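You operate a simulated robot arm through the tools that you are given. There is no shell and no other tool. Be economical: measure what you need, move in short steps, check, and stop when the job is done.

Carry out the task below with a simulated two-armed robot. There is one attempt and no reset: what you move stays moved.

Task
Pick up the can labelled "cleaner" from the door end of the black table with one hand, pass it to the other hand and put it on the top shelf of the blue rack, bench end. Put the 50 mm steel plate from the top of the grey stand on the door end of the black table. Put the can labelled "OIL" from the bench end of the black table on the white forms and the can that says "primer" on the third shelf from the bottom of the blue rack, bench end. Take the green tag and put it on the top of the red cart. Put the grey tube cap on the cardboard sheet. The order is free. Set down upright: can.

Only the result counts: the job must be done as asked and must still hold three seconds after the hand-in. Knocking over, shifting, dropping, spilling or breaking anything else fails it. A push-on lid holds only when it is set on centred and level and pressed home; a screw cap is set on level and turned clockwise until tight. Flat cloth is picked up by pressing the open fingertips on it (5 to 10 N) and closing them slowly along it; thin cloth reads only 2 to 8 mm in the jaws.

Robot
Two 7-joint arms with three-finger grippers on one trunk, on a base that drives. Base frame: it is fixed to the floor where the robot stands at the start and does not move with it; the origin is under the middle of the robot, x ahead of it, y to its left, z up; the surface under the hand at the start is at about z = 0.8. Readings come in m, rad, newtons and seconds.
The left shoulder is at the start at [0.09, 0.126, 1.086], the right one opposite. With the tool pointing down near the work surface each hand reaches from about 0.38 to 0.86 m from the robot's upright axis, wherever it stands, measured 20 degrees to its own side. Places, roughly: black can, grey can, silver can [0.75, 1.25, 1]; blue can, white can [0.75, 0.25, 1]; cardboard sheet (27x33x1 cm) [3.3, 4.1, 0.9]; door end of the black table [0.6, 0.4, 0.8]; green tag [2.25, 1, 0.75]; grey tube cap (9x9x7 cm) [2.6, 0.8, 0.8]; steel plate [0.75, 4, 0.75]; third shelf of the blue rack, bench end [-1.4, 1.3, 1]; top of the red cart [0.6, -1.8, 0.8]; top shelf of the blue rack, bench end [-1.4, 1.3, 1.4]; white forms (13x17x1 cm) [0.7, 1.3, 0.8]. Payload 2.94 kg a hand.
The tool frame of a hand sits at the grasp point between the pads (the TCP): z along the fingers, y along the line on which they close. The tips reach 0.03 m beyond it. The gripper opens to 0.128 m. The gripper's body begins 0.093 m behind the TCP.
Orientation is that of the tool frame in the base frame, as a unit quaternion [w, x, y, z]. With the fingers straight down and closing along the base's y, the tool's x points along the base's -x, its y along +y and its z along -z.

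Tools
- The arms move only by the tool jog_arm. It takes "left_moves", "right_moves" or both (then of equal length, played together; a hand with none holds still); each is a list that holds one entry, the list of rows, each a list of 6 numbers: the shift along the base's x, y, z in cm, then the turn, a rotation vector about the base's x, y, z in rad. In form: [[[x, y, z, ax, ay, az], ...]]. A call has 1 to 8 rows; each row shifts and turns the commanded pose from where the row before left it. "left_hand" and "right_hand" are, for a hand that has rows, the closure, from 0 (fully open) to 1 (shut), set as the call begins (left out, the last holds). Rows are played at 5 a second. More than 0.05 m and 0.15 rad between two rows, or a gripper value outside its range, and nothing of the call is played. A pose out of reach is approached as far as the arm can. The call stops where the force on the tool passes 40 N (or 10 N more than at its start, if that is more) or the arm is blocked; 0.2 s more then pass. Each finger halts on what it meets, pressing with about 39 N; the grip force reading is that of the motor and also rises with nothing between the fingers. The clock runs only during rows and for 0.2 s after the last one: add rows that do not move to give the fingers time. It gives the time, the measured TCP pose, the force on the tool (base axes), the opening and the grip force at its end, in the units of the frame above (readings bear some noise), with the torque about the TCP (base axes, N m) and any sound that the robot's microphone picked up.
- Cameras (640 x 400 px; columns grow to the right, rows downward): "scene" is now at [0.2061, 0.0364, 1.2449]; the picture's right is [0.57, -0.82, 0.00], its down [-0.58, -0.40, -0.71] and it looks along [0.59, 0.41, -0.70] (base axes); focal length 214 px, centre (320, 200). "left" rides on the left gripper at [0.069, 0.015, -0.12] in its tool frame; the picture's right is [-0.21, 0.98, 0.00], its down [-0.82, -0.18, -0.54] and it looks along [-0.53, -0.12, 0.84] (tool axes); focal length 251 px, centre (320, 200). "right" rides on the right gripper at [0.069, -0.015, -0.12] in its tool frame; the picture's right is [0.21, 0.98, 0.00], its down [-0.82, 0.18, -0.54] and it looks along [-0.53, 0.12, 0.84] (tool axes); focal length 251 px, centre (320, 200). There is no depth. A picture from a camera that has moved, and an enlarged one, comes with that camera's place and axes in the base frame and with its lens. The place of the scene camera against the robot may be out by one fixed shift of up to 0.025 m in any direction.
- capture(camera): a new picture of that camera. The clock stands still meanwhile.
- raise_lower(by): slides the trunk up (or, below 0, down) by that many m; the arms and the scene camera ride with it, the base frame stays. It gives what a move gives, with no picture.
- base_move(legs): drives the robot by 1 to 6 legs, each [ahead, left, turn to the left] in m, m and rad, along the robot's own axes; the way and the turn of a leg run together, so that a leg with both is an arc; at most 1.5 m and 3.142 rad a leg. The arms and the cameras ride along, it lands a little off, and it stops where it bumps. It gives what a move gives.
- head_to(pan, tilt): turns the head with the scene camera to pan (to the left, within 1.396 rad either way) and tilt (down, from -0.506 to 1.204), counted from straight ahead of the robot. It gives what a move gives.
- close_up(camera, box): a new picture of the part [left, top, right, bottom] of that camera's present view, enlarged. The clock stands still meanwhile.
- job_done(): hands the job in; it is judged then, once.

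Work in short steps. Places have to be worked out from the pictures, the camera data and where the tool is seen: move nearer, look again, correct. Check each grasp and each placing, and mend what went wrong. You have 196 turns and 184 pictures in all, those below and enlarged ones among them. Open the grippers and draw the arms clear of the work before you hand the job in, unless the task says otherwise; then end with one line.

The tools are called after ">>>" by a JSON object that holds its "method" and its "body". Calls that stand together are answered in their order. jog_arm: Moves the arms, as the interface text tells. Its arguments: {"type":"object","properties":{"left_moves":{"type":"array"},"left_hand":{"type":"number"},"right_moves":{"type":"array"},"right_hand":{"type":"number"}},"required":[]} The other tools are called the same way: raise_lower (by) slides the trunk up or down; base_move (legs) drives the base; head_to (pan, tilt) turns the head that bears the scene camera; capture (camera) takes a picture; close_up (camera, box) takes an enlarged picture of a part of a camera's view; job_done () hands the job in.

At the start:

```text
clock: 0.0
left_ee_pos: [0.4624, 0.4753, 1.0874]
left_tool_rot: [0.0, -0.001, 1.0, 0.001]
left_wrist_force: [-0.2, 0.1, 0.8]
left_torque: [0.02, 0.0, 0.03]
left_opening: 0.128
left_grasp_force: 0.0
right_ee_pos: [0.4822, 0.0738, 1.0426]
right_tool_rot: [0.001, 0.0, 1.0, 0.001]
right_wrist_force: [-0.4, 1.2, 0.0]
right_torque: [-0.04, 0.02, 0.02]
right_opening: 0.1283
right_grasp_force: 0.1
trunk travel left (down, up): [-0.3, 0.247]
robot x, y, heading: [-0.0022, 0.0027, -0.0]
head pan, tilt: [0.672, 0.927]
```

scene: 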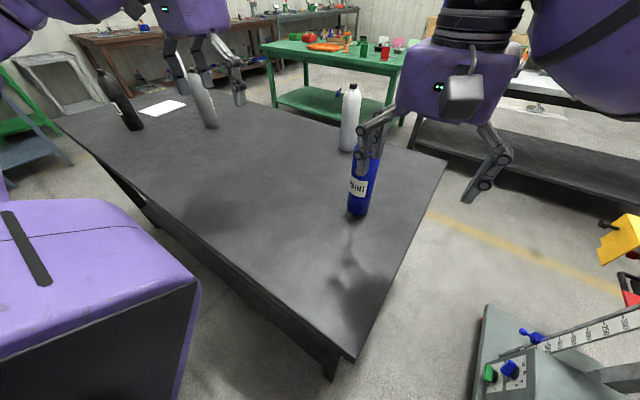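
right: 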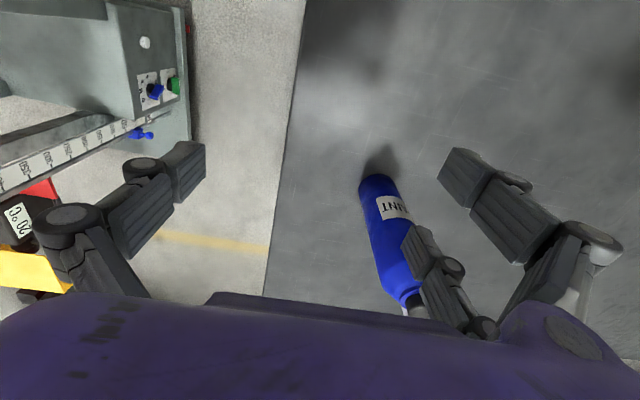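
left: 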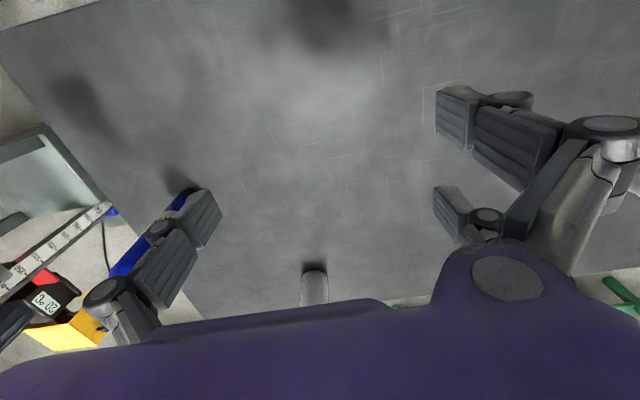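

The blue can reads "PAINT", so the white one is probably the cleaner. I'll enlarge the can regions to read the labels.

>>> {"method": "close_up", "body": {"camera": "scene", "box": [300, 60, 460, 230]}}

>>> {"method": "close_up", "body": {"camera": "scene", "box": [60, 30, 280, 170]}}

```text
2.35 times, centred on (380, 145) of scene
camera zoom: at [0.2061, 0.0364, 1.2449], right [0.57, -0.82, 0.0], down [-0.58, -0.4, -0.71], along [0.59, 0.41, -0.7], focal length 505 px, centre (179, 329)
```

zoom: 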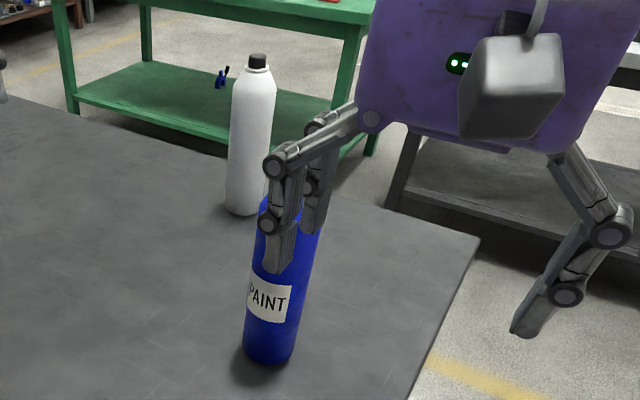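

```text
2.86 times, centred on (170, 100) of scene
camera zoom: at [0.2061, 0.0364, 1.2449], right [0.57, -0.82, 0.0], down [-0.58, -0.4, -0.71], along [0.59, 0.41, -0.7], focal length 613 px, centre (749, 486)
```

zoom: 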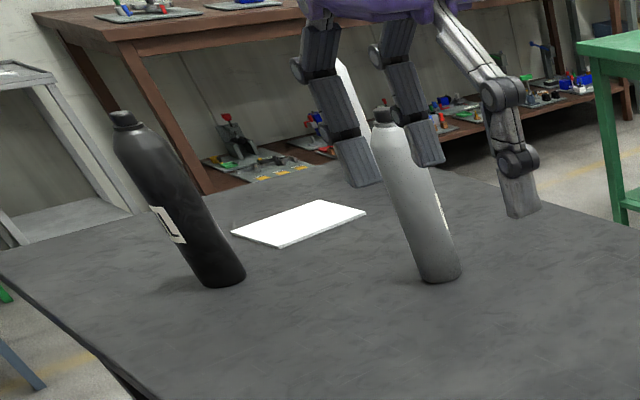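

Blue is PAINT; the white can's label isn't visible yet. I'll survey the room by turning the head.

>>> {"method": "head_to", "body": {"pan": 0.0, "tilt": 0.35}}

>>> {"method": "capture", "body": {"camera": "scene"}}

>>> {"method": "head_to", "body": {"pan": 1.39, "tilt": 0.35}}

>>> {"method": "capture", "body": {"camera": "scene"}}

>>> {"method": "head_to", "body": {"pan": -1.39, "tilt": 0.35}}

>>> {"method": "capture", "body": {"camera": "scene"}}

```text
clock: 1.1
left_ee_pos: [0.4602, 0.4742, 1.0868]
left_tool_rot: [0.0, 0.001, 1.0, 0.0]
left_wrist_force: [-0.4, -0.3, 0.2]
left_torque: [-0.03, -0.02, -0.02]
left_opening: 0.128
left_grasp_force: 0.0
right_ee_pos: [0.4834, 0.0726, 1.0428]
right_tool_rot: [0.0, 0.0, 1.0, 0.0]
right_wrist_force: [0.4, 0.4, 0.6]
right_torque: [-0.01, 0.02, 0.0]
right_opening: 0.128
right_grasp_force: 0.0
trunk travel left (down, up): [-0.3, 0.247]
robot x, y, heading: [-0.001, -0.0016, 0.001]
head pan, tilt: [0.0, 0.351]
```

```text
178 pictures are left
camera scene: at [0.232, -0.01, 1.2825], right [0.0, -1.0, 0.0], down [-0.34, 0.0, -0.94], along [0.94, 0.0, -0.34], focal length 214 px, centre (320, 200)
```

scene: 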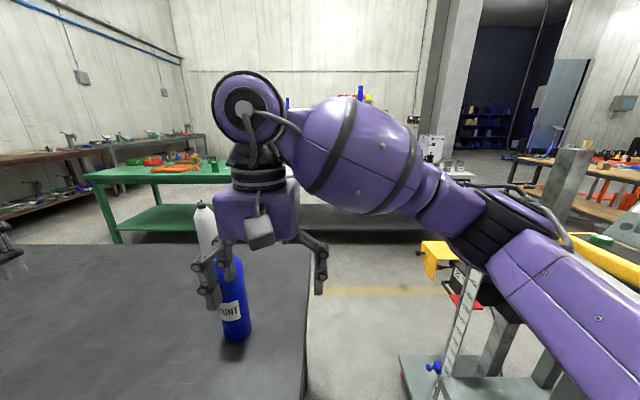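

```text
clock: 2.6
left_ee_pos: [0.4604, 0.4739, 1.0869]
left_tool_rot: [-0.001, 0.0, 1.0, 0.0]
left_wrist_force: [-0.9, 0.3, -0.5]
left_torque: [0.01, 0.03, -0.01]
left_opening: 0.1279
left_grasp_force: 0.0
right_ee_pos: [0.4834, 0.0732, 1.0425]
right_tool_rot: [0.001, 0.0, 1.0, 0.0]
right_wrist_force: [0.4, 0.6, -0.7]
right_torque: [0.01, 0.04, -0.03]
right_opening: 0.128
right_grasp_force: 0.1
trunk travel left (down, up): [-0.3, 0.247]
robot x, y, heading: [0.0047, 0.0026, -0.0]
head pan, tilt: [1.389, 0.351]
```

```text
177 pictures are left
camera scene: at [0.1558, 0.0815, 1.2826], right [0.98, -0.18, 0.0], down [-0.06, -0.34, -0.94], along [0.17, 0.92, -0.34], focal length 214 px, centre (320, 200)
```

scene: 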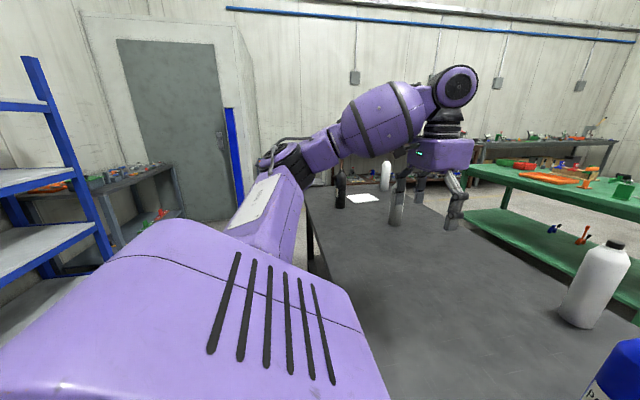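

```text
clock: 5.0
left_ee_pos: [0.4601, 0.4748, 1.0867]
left_tool_rot: [0.0, 0.0, 1.0, 0.0]
left_wrist_force: [0.2, -0.2, 0.9]
left_torque: [0.01, 0.02, 0.02]
left_opening: 0.128
left_grasp_force: 0.0
right_ee_pos: [0.4832, 0.0727, 1.0431]
right_tool_rot: [0.0, 0.0, 1.0, 0.0]
right_wrist_force: [-0.1, -0.3, 0.4]
right_torque: [-0.02, 0.03, -0.01]
right_opening: 0.128
right_grasp_force: 0.0
trunk travel left (down, up): [-0.3, 0.247]
robot x, y, heading: [0.0011, -0.0002, -0.0]
head pan, tilt: [-1.389, 0.351]
```

```text
176 pictures are left
camera scene: at [0.1557, -0.1017, 1.2826], right [-0.98, -0.18, 0.0], down [-0.06, 0.34, -0.94], along [0.17, -0.92, -0.34], focal length 214 px, centre (320, 200)
```

scene: 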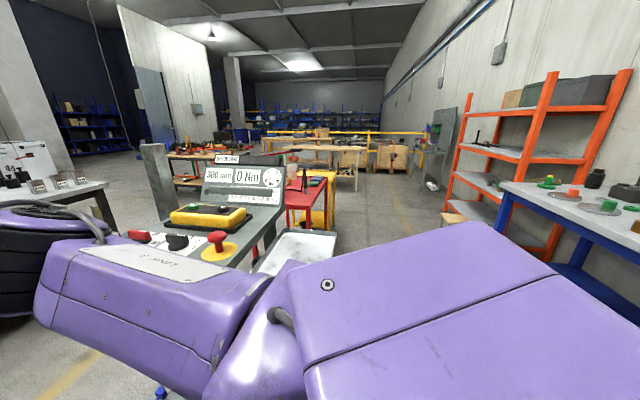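

The red cart is to the right-rear, the blue rack to the left-rear. I'll look straight down to see the clearance between base and table, and left-down at the table edge.

>>> {"method": "head_to", "body": {"pan": 0.0, "tilt": 1.2}}

>>> {"method": "capture", "body": {"camera": "scene"}}

>>> {"method": "head_to", "body": {"pan": -0.9, "tilt": 0.9}}

>>> {"method": "capture", "body": {"camera": "scene"}}

```text
clock: 6.6
left_ee_pos: [0.4618, 0.4752, 1.087]
left_tool_rot: [0.0, 0.0, 1.0, 0.0]
left_wrist_force: [-0.3, 0.4, -0.9]
left_torque: [0.01, 0.02, -0.03]
left_opening: 0.1279
left_grasp_force: 0.1
right_ee_pos: [0.4824, 0.072, 1.0421]
right_tool_rot: [0.001, 0.0, 1.0, 0.001]
right_wrist_force: [0.1, 0.0, -0.4]
right_torque: [0.02, -0.02, -0.01]
right_opening: 0.1277
right_grasp_force: 0.1
trunk travel left (down, up): [-0.3, 0.247]
robot x, y, heading: [-0.0016, 0.002, 0.004]
head pan, tilt: [0.0, 1.201]
```

```text
175 pictures are left
camera scene: at [0.1948, -0.0101, 1.2152], right [0.0, -1.0, 0.0], down [-0.93, 0.0, -0.36], along [0.36, 0.0, -0.93], focal length 214 px, centre (320, 200)
```

scene: 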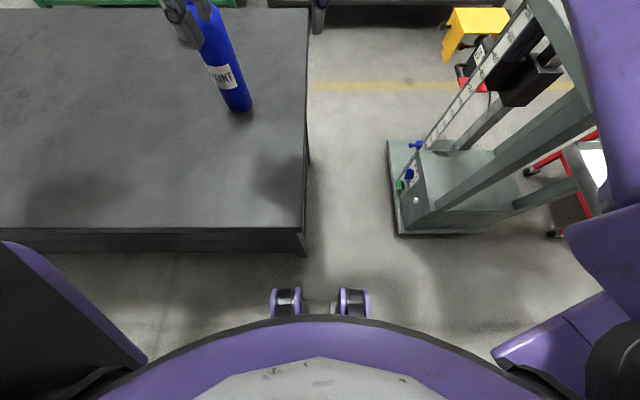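

```text
clock: 7.8
left_ee_pos: [0.4602, 0.4742, 1.0856]
left_tool_rot: [0.0, -0.001, 1.0, -0.001]
left_wrist_force: [-0.2, 0.1, 1.0]
left_torque: [0.01, 0.04, -0.02]
left_opening: 0.128
left_grasp_force: 0.0
right_ee_pos: [0.4829, 0.0734, 1.044]
right_tool_rot: [0.001, 0.0, 1.0, -0.001]
right_wrist_force: [0.2, -0.3, -0.2]
right_torque: [-0.04, 0.03, -0.01]
right_opening: 0.1281
right_grasp_force: 0.0
trunk travel left (down, up): [-0.3, 0.247]
robot x, y, heading: [0.0008, -0.0, -0.0]
head pan, tilt: [-0.901, 0.901]
```

```text
174 pictures are left
camera scene: at [0.1858, -0.0692, 1.235], right [-0.78, -0.62, 0.0], down [-0.49, 0.61, -0.62], along [0.39, -0.49, -0.78], focal length 214 px, centre (320, 200)
```

scene: 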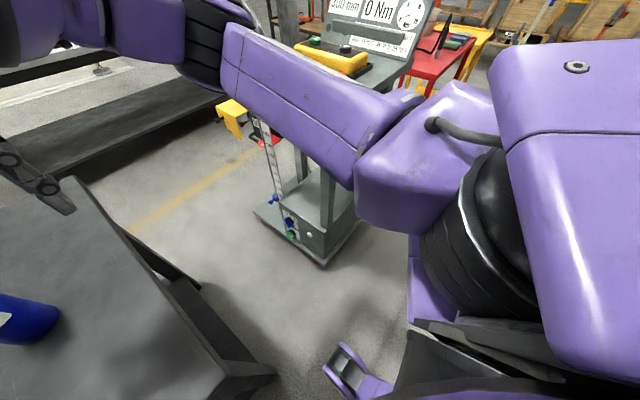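

Table spans about x 0.29–1.02, y 0.04–1.56; the white can is near [0.88, 0.37]. I'll raise the trunk for clearance and drive ahead/left so the left arm faces the white can.

>>> {"method": "raise_lower", "body": {"by": 0.1}}

>>> {"method": "base_move", "body": {"legs": [[0.06, 0.0, 0.0], [0.0, 0.22, 0.0]]}}

>>> {"method": "head_to", "body": {"pan": 0.15, "tilt": 0.75}}

>>> {"method": "capture", "body": {"camera": "scene"}}

>>> {"method": "capture", "body": {"camera": "left"}}

```text
clock: 9.1
left_ee_pos: [0.462, 0.475, 1.1859]
left_tool_rot: [-0.001, 0.0, 1.0, 0.0]
left_wrist_force: [0.1, 0.4, -0.5]
left_torque: [-0.02, 0.02, 0.01]
left_opening: 0.1281
left_grasp_force: 0.0
right_ee_pos: [0.4833, 0.0738, 1.1419]
right_tool_rot: [0.0, 0.0, 1.0, 0.0]
right_wrist_force: [-0.2, -0.7, -0.5]
right_torque: [0.0, 0.02, -0.01]
right_opening: 0.1277
right_grasp_force: 0.1
trunk travel left (down, up): [-0.4, 0.147]
robot x, y, heading: [-0.0002, 0.002, 0.001]
head pan, tilt: [-0.901, 0.901]
```

```text
clock: 10.3
left_ee_pos: [0.5168, 0.4734, 1.1877]
left_tool_rot: [0.001, 0.0, 1.0, 0.001]
left_wrist_force: [0.0, -0.3, -0.1]
left_torque: [-0.02, -0.06, 0.0]
left_opening: 0.128
left_grasp_force: 0.0
right_ee_pos: [0.5385, 0.0726, 1.1413]
right_tool_rot: [0.0, 0.001, 1.0, 0.0]
right_wrist_force: [0.0, -0.4, 0.2]
right_torque: [0.0, -0.07, 0.01]
right_opening: 0.1281
right_grasp_force: 0.0
trunk travel left (down, up): [-0.4, 0.147]
robot x, y, heading: [0.0547, 0.0011, 0.003]
head pan, tilt: [-0.901, 0.901]
stopped in leg 2: the robot was blocked; the commanded pose is now the measured one
```

```text
clock: 11.6
left_ee_pos: [0.5197, 0.4742, 1.1859]
left_tool_rot: [-0.001, 0.0, 1.0, 0.0]
left_wrist_force: [0.1, -0.7, 0.1]
left_torque: [-0.01, 0.02, 0.04]
left_opening: 0.1277
left_grasp_force: 0.1
right_ee_pos: [0.5407, 0.0726, 1.1422]
right_tool_rot: [0.0, 0.0, 1.0, -0.002]
right_wrist_force: [-0.7, 0.0, -0.7]
right_torque: [-0.01, 0.01, 0.0]
right_opening: 0.1279
right_grasp_force: 0.1
trunk travel left (down, up): [-0.4, 0.147]
robot x, y, heading: [0.0585, -0.0015, -0.004]
head pan, tilt: [0.15, 0.75]
```

```text
173 pictures are left
camera scene: at [0.254, 0.0017, 1.3465], right [0.15, -0.99, 0.0], down [-0.67, -0.1, -0.73], along [0.72, 0.11, -0.68], focal length 214 px, centre (320, 200)
```

scene: 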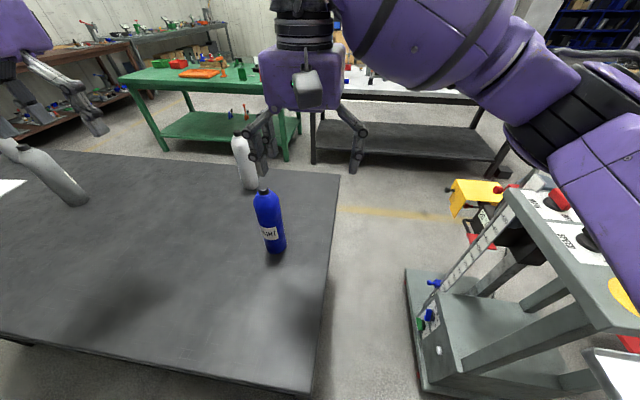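

```text
172 pictures are left
camera left: at [0.4507, 0.489, 1.3052], right [0.21, 0.98, 0.0], down [0.82, -0.18, 0.54], along [0.53, -0.12, -0.84], focal length 251 px, centre (320, 200)
```

left: 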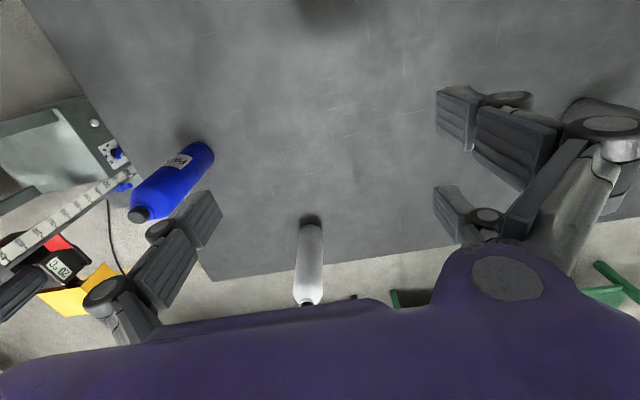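

The left leg got blocked, probably by the table's leg at its corner. I'll back off and then move left.

>>> {"method": "base_move", "body": {"legs": [[-0.1, 0.0, 0.0], [0.0, 0.24, 0.0]]}}

>>> {"method": "capture", "body": {"camera": "scene"}}

>>> {"method": "capture", "body": {"camera": "left"}}

```text
clock: 15.0
left_ee_pos: [0.4217, 0.7078, 1.1845]
left_tool_rot: [0.001, 0.001, 1.0, 0.0]
left_wrist_force: [0.8, 0.4, -0.3]
left_torque: [-0.03, -0.01, 0.0]
left_opening: 0.1282
left_grasp_force: 0.1
right_ee_pos: [0.441, 0.3057, 1.1418]
right_tool_rot: [0.0, 0.004, 1.0, -0.002]
right_wrist_force: [0.7, -0.7, 0.1]
right_torque: [-0.01, -0.01, -0.01]
right_opening: 0.1279
right_grasp_force: 0.2
trunk travel left (down, up): [-0.4, 0.147]
robot x, y, heading: [-0.0391, 0.2353, -0.002]
head pan, tilt: [0.15, 0.75]
```

```text
171 pictures are left
camera scene: at [0.1548, 0.236, 1.3465], right [0.15, -0.99, 0.0], down [-0.67, -0.1, -0.73], along [0.72, 0.11, -0.68], focal length 214 px, centre (320, 200)
```

scene: 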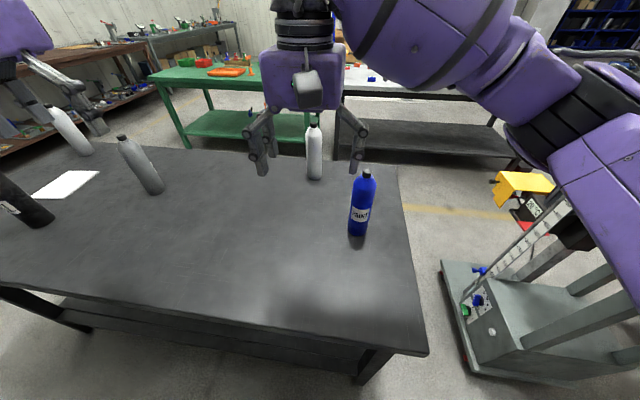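

```text
170 pictures are left
camera left: at [0.3524, 0.7228, 1.3053], right [0.22, 0.98, 0.0], down [0.82, -0.18, 0.54], along [0.53, -0.12, -0.84], focal length 251 px, centre (320, 200)
```

left: 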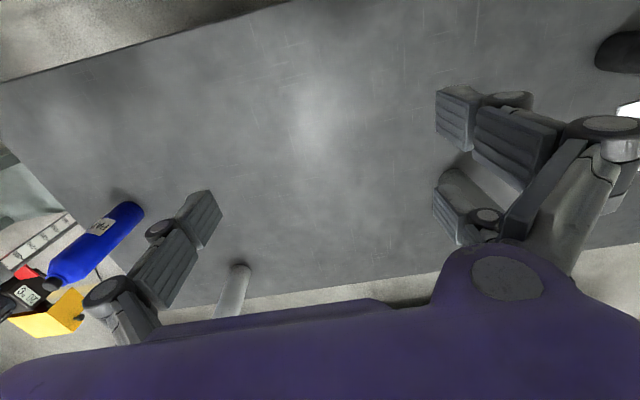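

The white can base is near [0.885, 0.375]. I'll bring the left hand in front of it, pitched to 30° below horizontal (camera then clear of the table).

>>> {"method": "jog_arm", "body": {"left_moves": [[[2, -4.1, -1.7, 0, -0.1309, 0], [2, -4.1, -1.7, 0, -0.1309, 0], [2, -4.1, -1.7, 0, -0.1309, 0], [2, -4.1, -1.7, 0, -0.1309, 0], [2, -4.1, -1.7, 0, -0.1309, 0], [2, -4.1, -1.7, 0, -0.1309, 0], [2, -4.1, -1.7, 0, -0.1309, 0], [2, -4.1, -1.7, 0, -0.1309, 0]]], "left_hand": 0}}

>>> {"method": "capture", "body": {"camera": "left"}}

>>> {"method": "capture", "body": {"camera": "scene"}}

```text
clock: 16.7
left_ee_pos: [0.5701, 0.4163, 1.0619]
left_tool_rot: [0.455, -0.009, 0.89, 0.005]
left_wrist_force: [1.0, 20.7, 7.1]
left_torque: [-2.72, 0.9, -1.79]
left_opening: 0.1278
left_grasp_force: 0.1
right_ee_pos: [0.4487, 0.294, 1.137]
right_tool_rot: [-0.002, 0.013, 1.0, -0.014]
right_wrist_force: [-1.9, -20.4, -8.0]
right_torque: [0.31, 0.14, -0.48]
right_opening: 0.1111
right_grasp_force: 0.1
trunk travel left (down, up): [-0.4, 0.147]
robot x, y, heading: [-0.0431, 0.2318, -0.003]
head pan, tilt: [0.15, 0.75]
stopped in row 8 (left hand): the force on the tool passed its limit at 51 N (the readings are from after the stop); the commanded pose is now the measured one
```

```text
169 pictures are left
camera left: at [0.4324, 0.4286, 1.0754], right [0.11, 0.98, 0.17], down [0.05, -0.18, 0.98], along [0.99, -0.1, -0.06], focal length 251 px, centre (320, 200)
```

left: 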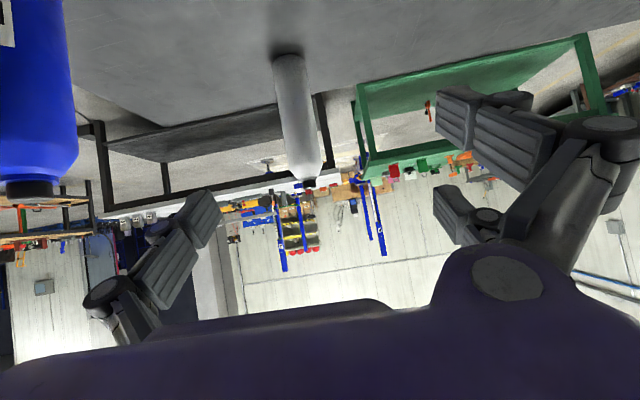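

```text
168 pictures are left
camera scene: at [0.1564, 0.2347, 1.3463], right [0.15, -0.99, 0.0], down [-0.68, -0.1, -0.73], along [0.72, 0.11, -0.68], focal length 214 px, centre (320, 200)
```

scene: 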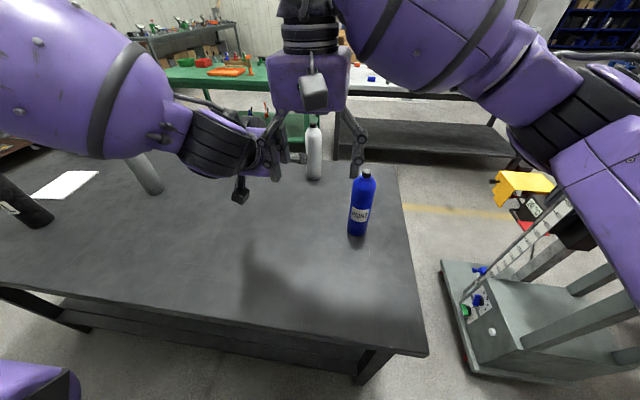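

The left hand bumped the right one. I'll separate them: left away by 4 cm, right hand to the right and up.

>>> {"method": "jog_arm", "body": {"left_moves": [[[0, 4, 0, 0, 0, 0], [0, 0, 0, 0, 0, 0], [0, 0, 0, 0, 0, 0], [0, 0, 0, 0, 0, 0], [0, 0, 0, 0, 0, 0]]], "right_moves": [[[0, -4.5, 1, 0, 0, 0], [0, -4.5, 1, 0, 0, 0], [0, -4.5, 1, 0, 0, 0], [0, -4.5, 1, 0, 0, 0], [0, -4, 1, 0, 0, 0]]], "right_hand": 0}}

>>> {"method": "capture", "body": {"camera": "left"}}

```text
clock: 17.9
left_ee_pos: [0.5663, 0.4541, 1.0622]
left_tool_rot: [0.455, -0.005, 0.891, 0.004]
left_wrist_force: [-0.6, 0.4, -0.1]
left_torque: [-0.03, 0.04, 0.03]
left_opening: 0.1278
left_grasp_force: 0.0
right_ee_pos: [0.4434, 0.0738, 1.1894]
right_tool_rot: [-0.001, 0.009, 1.0, -0.009]
right_wrist_force: [0.1, 0.1, -0.3]
right_torque: [-0.02, -0.01, 0.0]
right_opening: 0.1281
right_grasp_force: 0.1
trunk travel left (down, up): [-0.4, 0.147]
robot x, y, heading: [-0.0386, 0.2372, -0.001]
head pan, tilt: [0.15, 0.75]
```

```text
167 pictures are left
camera left: at [0.4292, 0.467, 1.0761], right [0.11, 0.98, 0.18], down [0.04, -0.18, 0.98], along [0.99, -0.1, -0.06], focal length 251 px, centre (320, 200)
```

left: 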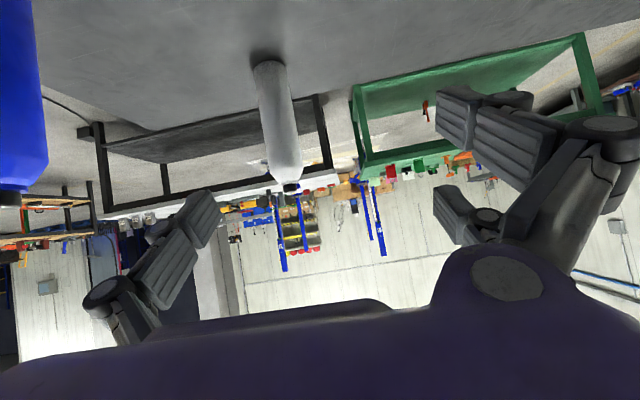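

The can axis is near [0.87, 0.38]. I'll lower the left hand in front of it.

>>> {"method": "jog_arm", "body": {"left_moves": [[[2.2, -1.23, -3.1, 0, 0, 0], [2.2, -1.23, -3.1, 0, 0, 0], [2.2, -1.23, -3.1, 0, 0, 0], [2.2, -1.23, -3.1, 0, 0, 0], [2.2, -1.23, -3.1, 0, 0, 0], [2.2, -1.23, -3.1, 0, 0, 0]]]}}

>>> {"method": "capture", "body": {"camera": "left"}}

>>> {"method": "capture", "body": {"camera": "scene"}}

```text
clock: 19.3
left_ee_pos: [0.6681, 0.4222, 0.9122]
left_tool_rot: [0.455, -0.006, 0.89, 0.004]
left_wrist_force: [0.1, 0.0, -0.6]
left_torque: [-0.02, 0.01, -0.02]
left_opening: 0.1278
left_grasp_force: 0.0
left hand out of reach, approached as far as the arm can: row 5, 6
right_ee_pos: [0.4444, 0.0768, 1.1904]
right_tool_rot: [-0.001, 0.01, 1.0, -0.01]
right_wrist_force: [-0.6, -0.7, 0.2]
right_torque: [0.03, 0.04, 0.03]
right_opening: 0.1279
right_grasp_force: 0.1
trunk travel left (down, up): [-0.4, 0.147]
robot x, y, heading: [-0.0394, 0.2319, -0.002]
head pan, tilt: [0.15, 0.75]
```

```text
166 pictures are left
camera left: at [0.5306, 0.4355, 0.925], right [0.11, 0.98, 0.17], down [0.04, -0.18, 0.98], along [0.99, -0.1, -0.06], focal length 251 px, centre (320, 200)
```

left: 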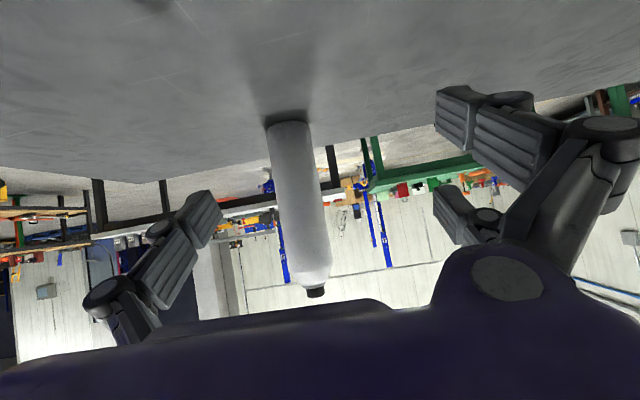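

```text
165 pictures are left
camera scene: at [0.1551, 0.2361, 1.3465], right [0.15, -0.99, 0.0], down [-0.67, -0.1, -0.73], along [0.72, 0.11, -0.68], focal length 214 px, centre (320, 200)
```

scene: 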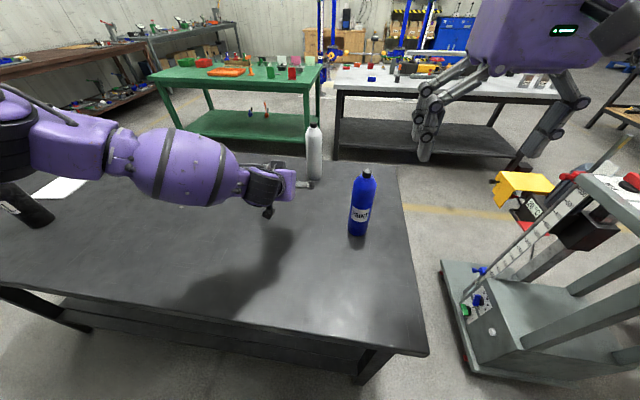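

Reach ended at x≈0.67, so I'll lift the hand, yaw it inward a bit, lower the trunk and drive ahead slightly.

>>> {"method": "jog_arm", "body": {"left_moves": [[[0, 1, 3.5, 0, 0, -0.12], [0, 1, 3.5, 0, 0, -0.12], [0, 1, 3.5, 0, 0, -0.12], [0, 1, 3.5, 0, 0, -0.12]]]}}

>>> {"method": "raise_lower", "body": {"by": -0.12}}

>>> {"method": "base_move", "body": {"legs": [[0.09, 0, 0]]}}

>>> {"method": "capture", "body": {"camera": "left"}}

>>> {"method": "capture", "body": {"camera": "scene"}}

```text
clock: 20.3
left_ee_pos: [0.6659, 0.4617, 1.0506]
left_tool_rot: [0.444, 0.207, 0.866, -0.105]
left_wrist_force: [-0.8, -0.5, -0.2]
left_torque: [-0.04, -0.04, 0.03]
left_opening: 0.1278
left_grasp_force: 0.0
right_ee_pos: [0.4439, 0.0756, 1.1903]
right_tool_rot: [-0.001, 0.011, 1.0, -0.01]
right_wrist_force: [-0.1, 0.4, 0.4]
right_torque: [0.07, 0.02, -0.04]
right_opening: 0.1283
right_grasp_force: 0.1
trunk travel left (down, up): [-0.4, 0.147]
robot x, y, heading: [-0.0415, 0.2321, 0.002]
head pan, tilt: [0.15, 0.75]
```

```text
clock: 21.8
left_ee_pos: [0.6673, 0.4607, 0.9314]
left_tool_rot: [0.444, 0.207, 0.866, -0.104]
left_wrist_force: [0.1, -0.3, 0.8]
left_torque: [0.01, 0.03, -0.02]
left_opening: 0.128
left_grasp_force: 0.0
right_ee_pos: [0.4458, 0.0798, 1.0686]
right_tool_rot: [0.0, 0.01, 1.0, -0.011]
right_wrist_force: [0.4, 0.3, 1.0]
right_torque: [-0.01, 0.0, -0.03]
right_opening: 0.128
right_grasp_force: 0.1
trunk travel left (down, up): [-0.28, 0.267]
robot x, y, heading: [-0.0433, 0.2345, 0.0]
head pan, tilt: [0.15, 0.75]
```

```text
clock: 22.9
left_ee_pos: [0.7563, 0.4606, 0.9317]
left_tool_rot: [0.443, 0.206, 0.866, -0.105]
left_wrist_force: [0.3, -0.5, 0.3]
left_torque: [0.01, 0.0, -0.02]
left_opening: 0.1283
left_grasp_force: 0.1
right_ee_pos: [0.5365, 0.0789, 1.068]
right_tool_rot: [-0.001, 0.011, 1.0, -0.01]
right_wrist_force: [-0.4, -0.2, -0.9]
right_torque: [0.0, 0.03, -0.03]
right_opening: 0.128
right_grasp_force: 0.2
trunk travel left (down, up): [-0.28, 0.267]
robot x, y, heading: [0.0508, 0.235, -0.003]
head pan, tilt: [0.15, 0.75]
```

```text
164 pictures are left
camera left: at [0.6411, 0.5364, 0.9453], right [0.55, 0.82, 0.18], down [-0.04, -0.18, 0.98], along [0.83, -0.55, -0.06], focal length 251 px, centre (320, 200)
```

left: 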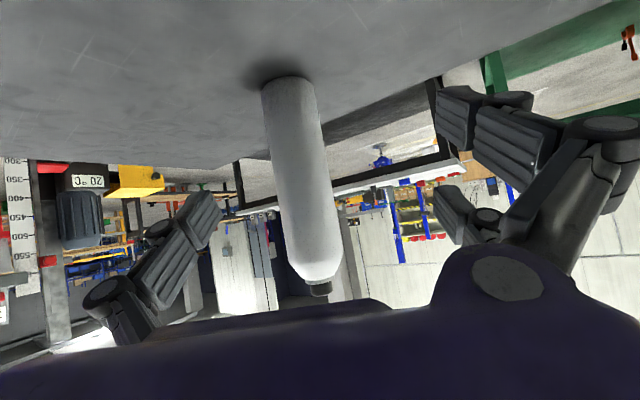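

```text
163 pictures are left
camera scene: at [0.2742, 0.236, 1.2271], right [0.15, -0.99, 0.0], down [-0.67, -0.1, -0.73], along [0.72, 0.11, -0.68], focal length 214 px, centre (320, 200)
```

scene: 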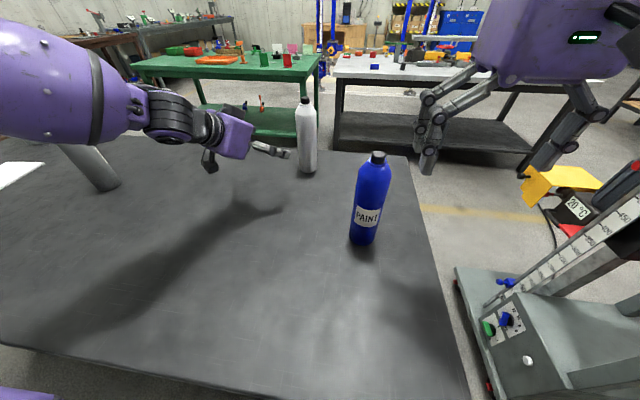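

Can axis at about [0.872, 0.368]. I'll align along the tool's direction and advance around it with open fingers.

>>> {"method": "jog_arm", "body": {"left_moves": [[[0.9, -2.1, -2.8, 0, 0, 0], [0.9, -2.1, -2.8, 0, 0, 0], [3.2, -1.7, 0, 0, 0, 0], [3.2, -1.7, 0, 0, 0, 0], [3.2, -1.7, 0, 0, 0, 0], [0, 0, 0, 0, 0, 0]]]}}

>>> {"method": "capture", "body": {"camera": "left"}}

>>> {"method": "capture", "body": {"camera": "scene"}}

```text
clock: 24.3
left_ee_pos: [0.8659, 0.3729, 0.8787]
left_tool_rot: [0.443, 0.205, 0.867, -0.103]
left_wrist_force: [0.3, -1.1, 0.5]
left_torque: [0.03, 0.02, 0.01]
left_opening: 0.1279
left_grasp_force: 0.1
left hand out of reach, approached as far as the arm can: row 5
right_ee_pos: [0.5321, 0.0786, 1.0695]
right_tool_rot: [-0.001, 0.01, 1.0, -0.011]
right_wrist_force: [-0.5, 0.4, 0.2]
right_torque: [0.01, -0.01, -0.02]
right_opening: 0.1282
right_grasp_force: 0.1
trunk travel left (down, up): [-0.28, 0.267]
robot x, y, heading: [0.0484, 0.2322, -0.001]
head pan, tilt: [0.15, 0.75]
```

```text
162 pictures are left
camera left: at [0.7502, 0.4481, 0.8937], right [0.55, 0.82, 0.18], down [-0.04, -0.18, 0.98], along [0.83, -0.55, -0.06], focal length 251 px, centre (320, 200)
```

left: 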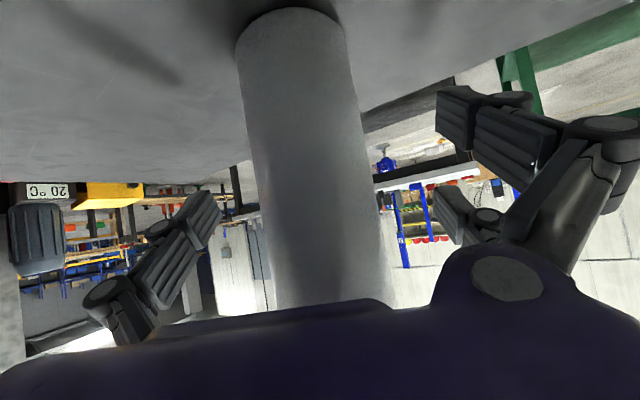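

```text
161 pictures are left
camera scene: at [0.2729, 0.2353, 1.2273], right [0.15, -0.99, 0.0], down [-0.67, -0.1, -0.73], along [0.72, 0.11, -0.68], focal length 214 px, centre (320, 200)
```

scene: 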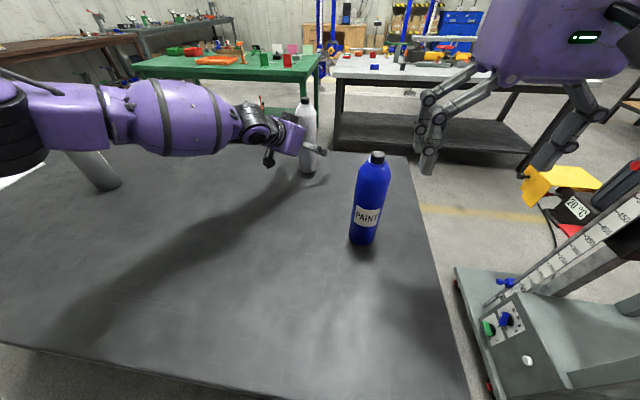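

The can is centred between the fingers at TCP [0.866, 0.373]. Closing the grip.

>>> {"method": "jog_arm", "body": {"left_moves": [[[0, 0, 0, 0, 0, 0], [0, 0, 0, 0, 0, 0], [0, 0, 0, 0, 0, 0], [0, 0, 0, 0, 0, 0], [0, 0, 0, 0, 0, 0]]], "left_hand": 1}}

>>> {"method": "capture", "body": {"camera": "left"}}

```text
clock: 25.5
left_ee_pos: [0.8665, 0.3727, 0.8799]
left_tool_rot: [0.444, 0.206, 0.866, -0.105]
left_wrist_force: [-1.0, -0.6, 0.7]
left_torque: [-0.01, 0.01, 0.02]
left_opening: 0.0572
left_grasp_force: 38.9
right_ee_pos: [0.5344, 0.0789, 1.0692]
right_tool_rot: [-0.002, 0.01, 1.0, -0.01]
right_wrist_force: [0.0, -0.4, 0.1]
right_torque: [-0.03, 0.02, 0.0]
right_opening: 0.1279
right_grasp_force: 0.0
trunk travel left (down, up): [-0.28, 0.267]
robot x, y, heading: [0.0513, 0.2337, -0.001]
head pan, tilt: [0.15, 0.75]
```

```text
160 pictures are left
camera left: at [0.7505, 0.4481, 0.8933], right [0.55, 0.82, 0.18], down [-0.04, -0.18, 0.98], along [0.83, -0.55, -0.06], focal length 251 px, centre (320, 200)
```

left: 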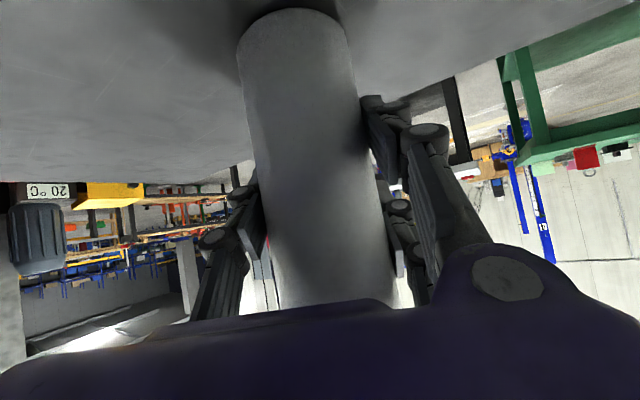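

Grip holds (57 mm). I'll lift the can and bring it to the handover spot while pitching the right hand to 30° below horizontal.

>>> {"method": "jog_arm", "body": {"left_moves": [[[0, 0, 4.5, 0, 0, 0], [0, 0, 4.5, 0, 0, 0], [-4.1, -1.2, 2.5, 0, 0, 0], [-4.1, -1.2, 2.5, 0, 0, 0], [-4.1, -1.2, 2.5, 0, 0, 0], [-4.1, -1.2, 2.5, 0, 0, 0], [-4.1, -1.2, 2.5, 0, 0, 0], [-4.1, -1.2, 2.5, 0, 0, 0]]], "right_moves": [[[0, 0, 1.6, 0, -0.149, 0], [0, 0, 1.6, 0, -0.149, 0], [0, 0, 1.6, 0, -0.149, 0], [0, 0, 1.6, 0, -0.149, 0], [0, 0, 1.6, 0, -0.149, 0], [0, 0, 1.6, 0, -0.149, 0], [0, 0, 1.6, 0, -0.149, 0], [0, 0, 1.6, 0, 0, 0]]], "right_hand": 0.2}}

>>> {"method": "capture", "body": {"camera": "scene"}}

```text
clock: 27.3
left_ee_pos: [0.6197, 0.3025, 1.1176]
left_tool_rot: [0.444, 0.205, 0.866, -0.103]
left_wrist_force: [-1.3, -0.8, -2.6]
left_torque: [0.0, -0.05, 0.04]
left_opening: 0.057
left_grasp_force: 39.1
right_ee_pos: [0.5363, 0.0794, 1.2063]
right_tool_rot: [0.499, 0.015, 0.867, -0.004]
right_wrist_force: [-0.9, 0.1, 0.0]
right_torque: [0.01, -0.01, -0.01]
right_opening: 0.1025
right_grasp_force: 0.0
right hand out of reach, approached as far as the arm can: row 7
trunk travel left (down, up): [-0.28, 0.267]
robot x, y, heading: [0.0469, 0.2363, 0.002]
head pan, tilt: [0.15, 0.75]
```

```text
159 pictures are left
camera scene: at [0.2722, 0.236, 1.2274], right [0.15, -0.99, 0.0], down [-0.67, -0.1, -0.73], along [0.72, 0.11, -0.68], focal length 214 px, centre (320, 200)
```

scene: 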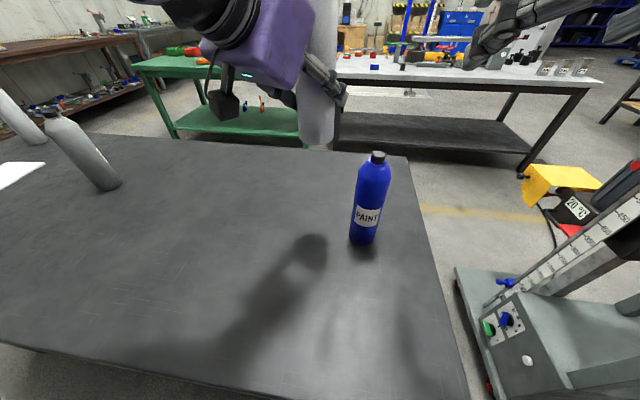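

The can is held upright. Now yawing the right hand toward the can at a safe distance.

>>> {"method": "jog_arm", "body": {"right_moves": [[[0, 1, 0, 0, 0, 0.149], [0, 1, 0, 0, 0, 0.149], [0, 1, 0, 0, 0, 0.149], [0, 1, 0, 0, 0, 0.149], [0, 1, 0, 0, 0, 0.149], [0, 1, -0.5, 0, 0, 0.149]]]}}

>>> {"method": "capture", "body": {"camera": "right"}}

>>> {"method": "head_to", "body": {"pan": 0.15, "tilt": 0.4}}

>>> {"method": "capture", "body": {"camera": "scene"}}

```text
clock: 28.7
left_ee_pos: [0.6228, 0.3013, 1.1171]
left_tool_rot: [0.443, 0.206, 0.866, -0.104]
left_wrist_force: [0.8, 0.3, -4.2]
left_torque: [-0.03, -0.01, -0.03]
left_opening: 0.0571
left_grasp_force: 39.0
right_ee_pos: [0.5397, 0.1389, 1.1995]
right_tool_rot: [0.45, -0.363, 0.788, 0.213]
right_wrist_force: [0.8, -0.4, 0.2]
right_torque: [0.0, -0.03, 0.01]
right_opening: 0.1024
right_grasp_force: 0.0
trunk travel left (down, up): [-0.28, 0.267]
robot x, y, heading: [0.049, 0.235, -0.001]
head pan, tilt: [0.15, 0.75]
```

```text
158 pictures are left
camera right: at [0.4624, 0.0223, 1.1995], right [-0.82, 0.55, -0.18], down [-0.17, 0.07, 0.98], along [0.55, 0.83, 0.03], focal length 251 px, centre (320, 200)
```

right: 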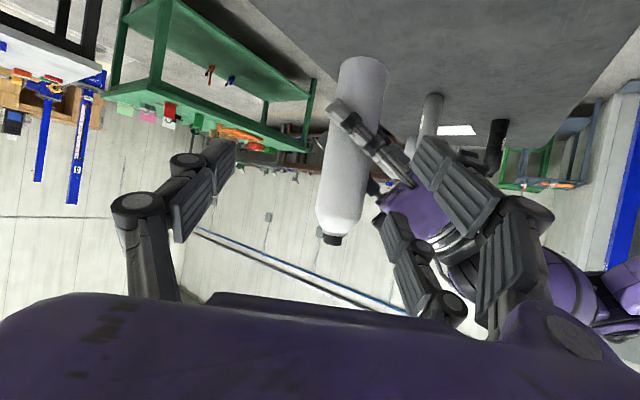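

```text
clock: 29.6
left_ee_pos: [0.6218, 0.3027, 1.1177]
left_tool_rot: [0.443, 0.207, 0.866, -0.104]
left_wrist_force: [0.3, -0.5, -4.8]
left_torque: [0.02, -0.01, 0.02]
left_opening: 0.0571
left_grasp_force: 39.5
right_ee_pos: [0.5389, 0.1381, 1.1987]
right_tool_rot: [0.451, -0.362, 0.788, 0.212]
right_wrist_force: [0.5, -0.4, 0.0]
right_torque: [-0.04, 0.01, 0.0]
right_opening: 0.1025
right_grasp_force: 0.1
trunk travel left (down, up): [-0.28, 0.267]
robot x, y, heading: [0.0493, 0.236, 0.002]
head pan, tilt: [0.15, 0.4]
```

```text
157 pictures are left
camera scene: at [0.2837, 0.2374, 1.2581], right [0.15, -0.99, 0.0], down [-0.39, -0.06, -0.92], along [0.91, 0.14, -0.39], focal length 214 px, centre (320, 200)
```

scene: 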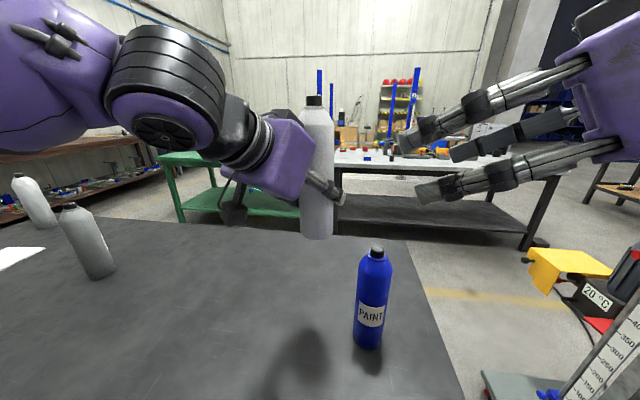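

The hand seems to have a paired finger on one side which would crowd the left palm, so I'll have the right hand take the can from straight above instead. First un-yaw the right hand and lower the left a bit.

>>> {"method": "jog_arm", "body": {"left_moves": [[[-1, 0.33, -1.6, 0, 0, 0], [-1, 0.33, -1.6, 0, 0, 0], [-1, 0.33, -1.6, 0, 0, 0], [-1, 0.33, -1.6, 0, 0, 0], [-1, 0.33, -1.6, 0, 0, 0], [-1, 0.33, -1.6, 0, 0, 0]]], "right_moves": [[[0, -1.2, 1, 0, 0, -0.149], [0, -1.2, 1, 0, 0, -0.149], [0, -1.2, 1, 0, 0, -0.149], [0, -1.2, 1, 0, 0, -0.149], [0, -1.2, 1, 0, 0, -0.149], [0, -1.2, 1, 0, 0, -0.149]]], "right_hand": 0}}

>>> {"method": "jog_arm", "body": {"right_moves": [[[0, 0, 0.5, 0, 0.149, 0], [0, 0, 0.5, 0, 0.149, 0], [0, 0, 0.5, 0, 0.149, 0], [0, 0, 0.5, 0, 0.149, 0], [0, 0, 0.5, 0, 0.149, 0], [0, 0, 0.5, 0, 0.149, 0], [0, 0, 0.5, 0, 0.149, 0]]]}}

>>> {"method": "jog_arm", "body": {"right_moves": [[[0, 2, 0, 0, 0, -0.12], [0, 2, 0, 0, 0, -0.12], [0, 2, 0, 0, 0, -0.12], [0, 2, 0, 0, 0, -0.12]]]}}

>>> {"method": "capture", "body": {"camera": "right"}}

>>> {"method": "capture", "body": {"camera": "scene"}}

```text
clock: 31.0
left_ee_pos: [0.5716, 0.3178, 1.0372]
left_tool_rot: [0.443, 0.207, 0.866, -0.105]
left_wrist_force: [0.0, -0.5, -3.6]
left_torque: [-0.01, -0.04, -0.01]
left_opening: 0.0575
left_grasp_force: 39.2
left hand out of reach, approached as far as the arm can: row 6
right_ee_pos: [0.5373, 0.0652, 1.2591]
right_tool_rot: [0.497, 0.017, 0.867, -0.005]
right_wrist_force: [0.5, 0.4, 0.1]
right_torque: [0.03, -0.01, -0.02]
right_opening: 0.1279
right_grasp_force: 0.1
trunk travel left (down, up): [-0.28, 0.267]
robot x, y, heading: [0.0473, 0.2338, -0.002]
head pan, tilt: [0.15, 0.4]
```

```text
clock: 32.6
left_ee_pos: [0.5728, 0.3187, 1.0382]
left_tool_rot: [0.442, 0.206, 0.867, -0.104]
left_wrist_force: [0.0, 0.4, -3.2]
left_torque: [-0.01, -0.02, -0.05]
left_opening: 0.0574
left_grasp_force: 38.9
right_ee_pos: [0.5514, 0.0841, 1.2372]
right_tool_rot: [-0.001, 0.011, 1.0, -0.008]
right_wrist_force: [-1.0, -0.1, -0.9]
right_torque: [-0.02, 0.02, 0.01]
right_opening: 0.128
right_grasp_force: 0.0
right hand out of reach, approached as far as the arm can: row 5, 6, 7
trunk travel left (down, up): [-0.28, 0.267]
robot x, y, heading: [0.0476, 0.2365, -0.001]
head pan, tilt: [0.15, 0.4]
```

```text
clock: 33.6
left_ee_pos: [0.5727, 0.3186, 1.0376]
left_tool_rot: [0.443, 0.206, 0.866, -0.104]
left_wrist_force: [0.9, 0.5, -2.7]
left_torque: [0.0, -0.04, -0.03]
left_opening: 0.0572
left_grasp_force: 39.1
right_ee_pos: [0.551, 0.1647, 1.239]
right_tool_rot: [-0.003, 0.248, 0.969, -0.01]
right_wrist_force: [0.3, 0.5, 0.0]
right_torque: [-0.02, -0.01, 0.01]
right_opening: 0.1281
right_grasp_force: 0.1
trunk travel left (down, up): [-0.28, 0.267]
robot x, y, heading: [0.0493, 0.2305, 0.003]
head pan, tilt: [0.15, 0.4]
```

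```text
156 pictures are left
camera right: at [0.4859, 0.1867, 1.3591], right [0.28, 0.96, -0.02], down [0.81, -0.23, 0.54], along [0.51, -0.17, -0.84], focal length 251 px, centre (320, 200)
```

right: 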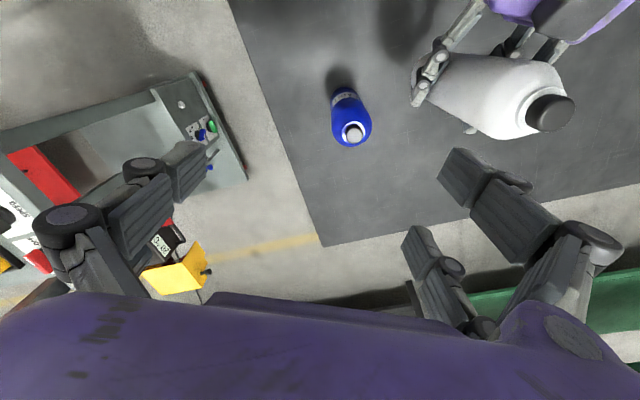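

```text
155 pictures are left
camera scene: at [0.2839, 0.2383, 1.2581], right [0.15, -0.99, 0.0], down [-0.39, -0.06, -0.92], along [0.91, 0.14, -0.39], focal length 214 px, centre (320, 200)
```

scene: 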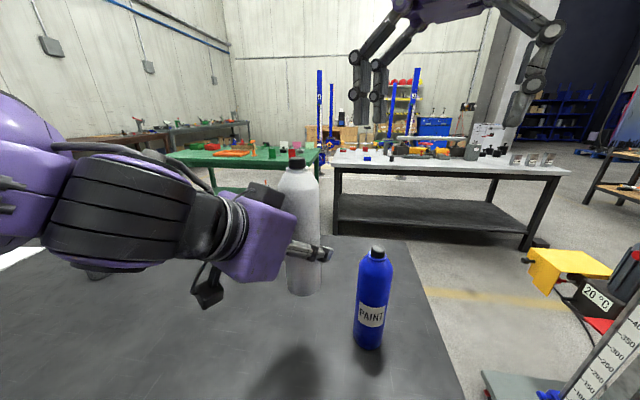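

Right hand is tool-down at z 1.24; the can's cap is near [0.57, 0.32] with top ≈1.18. Moving above it.

>>> {"method": "jog_arm", "body": {"right_moves": [[[0.5, 3.9, 0, 0, 0, 0], [0.5, 3.9, 0, 0, 0, 0], [0.5, 3.9, 0, 0, 0, 0], [0.5, 3.9, 0, 0, 0, 0], [0, 0, 0, 0, 0, 0]]]}}

>>> {"method": "capture", "body": {"camera": "right"}}

>>> {"method": "capture", "body": {"camera": "scene"}}

```text
clock: 34.8
left_ee_pos: [0.5717, 0.3159, 1.0393]
left_tool_rot: [0.443, 0.207, 0.866, -0.104]
left_wrist_force: [0.5, 1.0, -3.4]
left_torque: [0.02, -0.06, 0.01]
left_opening: 0.0573
left_grasp_force: 38.8
right_ee_pos: [0.578, 0.3099, 1.2346]
right_tool_rot: [-0.011, 0.257, 0.966, -0.006]
right_wrist_force: [0.1, 0.2, -0.2]
right_torque: [0.01, -0.02, 0.01]
right_opening: 0.1281
right_grasp_force: 0.0
trunk travel left (down, up): [-0.28, 0.267]
robot x, y, heading: [0.0466, 0.2345, -0.004]
head pan, tilt: [0.15, 0.4]
```

```text
154 pictures are left
camera right: at [0.5144, 0.3315, 1.3574], right [0.3, 0.95, -0.01], down [0.81, -0.25, 0.53], along [0.5, -0.17, -0.85], focal length 251 px, centre (320, 200)
```

right: 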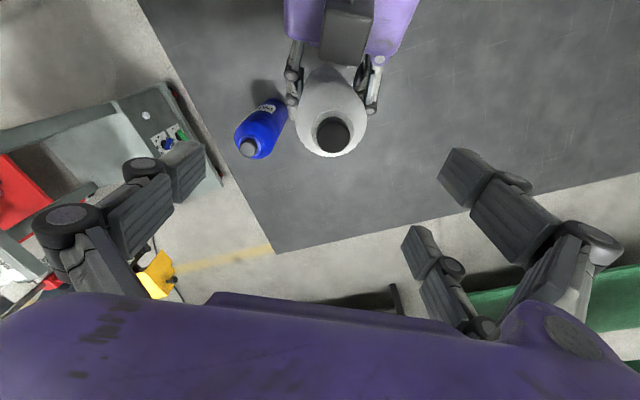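

```text
153 pictures are left
camera scene: at [0.2828, 0.238, 1.2561], right [0.16, -0.99, 0.0], down [-0.4, -0.07, -0.91], along [0.9, 0.15, -0.41], focal length 214 px, centre (320, 200)
```

scene: 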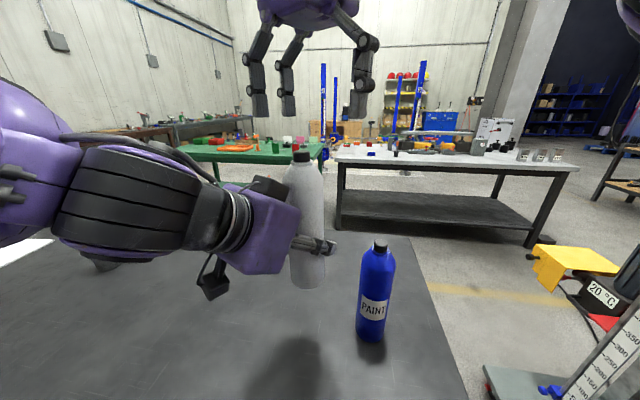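

Cap centre ≈[0.567, 0.323]; TCP at [0.578, 0.310]. Correcting and descending to z≈1.125.

>>> {"method": "jog_arm", "body": {"right_moves": [[[-0.5, 0.6, 0, 0, 0, 0], [-0.5, 0.6, -2.7, 0, 0, 0], [0, 0, -2.7, 0, 0, 0], [0, 0, -2.7, 0, 0, 0], [0, 0, -2.7, 0, 0, 0], [0, 0, 0, 0, 0, 0]]]}}

>>> {"method": "capture", "body": {"camera": "right"}}

>>> {"method": "capture", "body": {"camera": "scene"}}

```text
clock: 36.2
left_ee_pos: [0.5716, 0.3189, 1.0389]
left_tool_rot: [0.444, 0.206, 0.866, -0.103]
left_wrist_force: [0.2, -0.1, -3.9]
left_torque: [-0.02, -0.01, -0.04]
left_opening: 0.0574
left_grasp_force: 39.0
right_ee_pos: [0.5618, 0.3333, 1.1301]
right_tool_rot: [-0.002, 0.248, 0.969, -0.01]
right_wrist_force: [-1.0, 0.9, -0.3]
right_torque: [0.01, 0.03, 0.05]
right_opening: 0.1278
right_grasp_force: 0.0
trunk travel left (down, up): [-0.28, 0.267]
robot x, y, heading: [0.0461, 0.2362, -0.006]
head pan, tilt: [0.15, 0.4]
```

```text
152 pictures are left
camera right: at [0.4973, 0.3538, 1.2506], right [0.28, 0.96, -0.02], down [0.81, -0.23, 0.54], along [0.51, -0.17, -0.84], focal length 251 px, centre (320, 200)
```

right: 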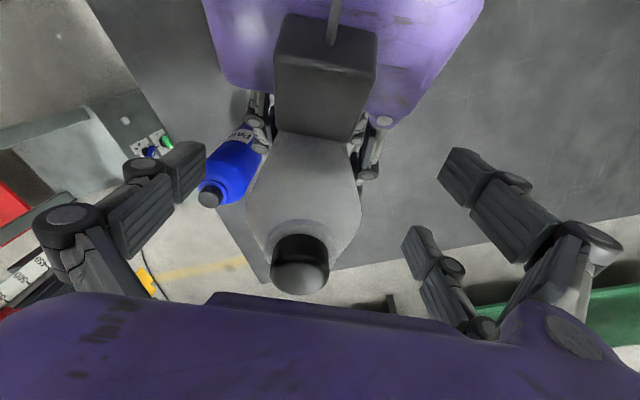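

```text
151 pictures are left
camera scene: at [0.2832, 0.2375, 1.2583], right [0.15, -0.99, 0.0], down [-0.38, -0.06, -0.92], along [0.91, 0.14, -0.39], focal length 214 px, centre (320, 200)
```

scene: 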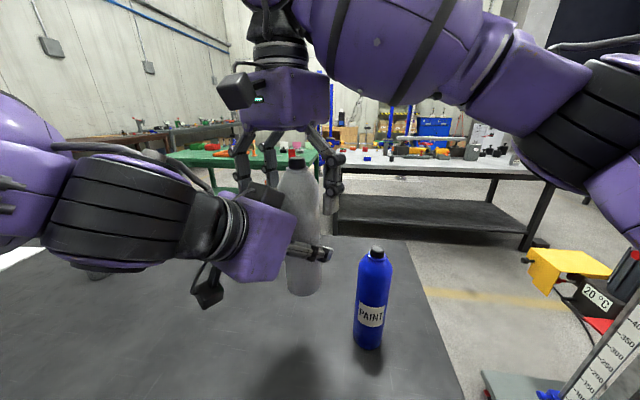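

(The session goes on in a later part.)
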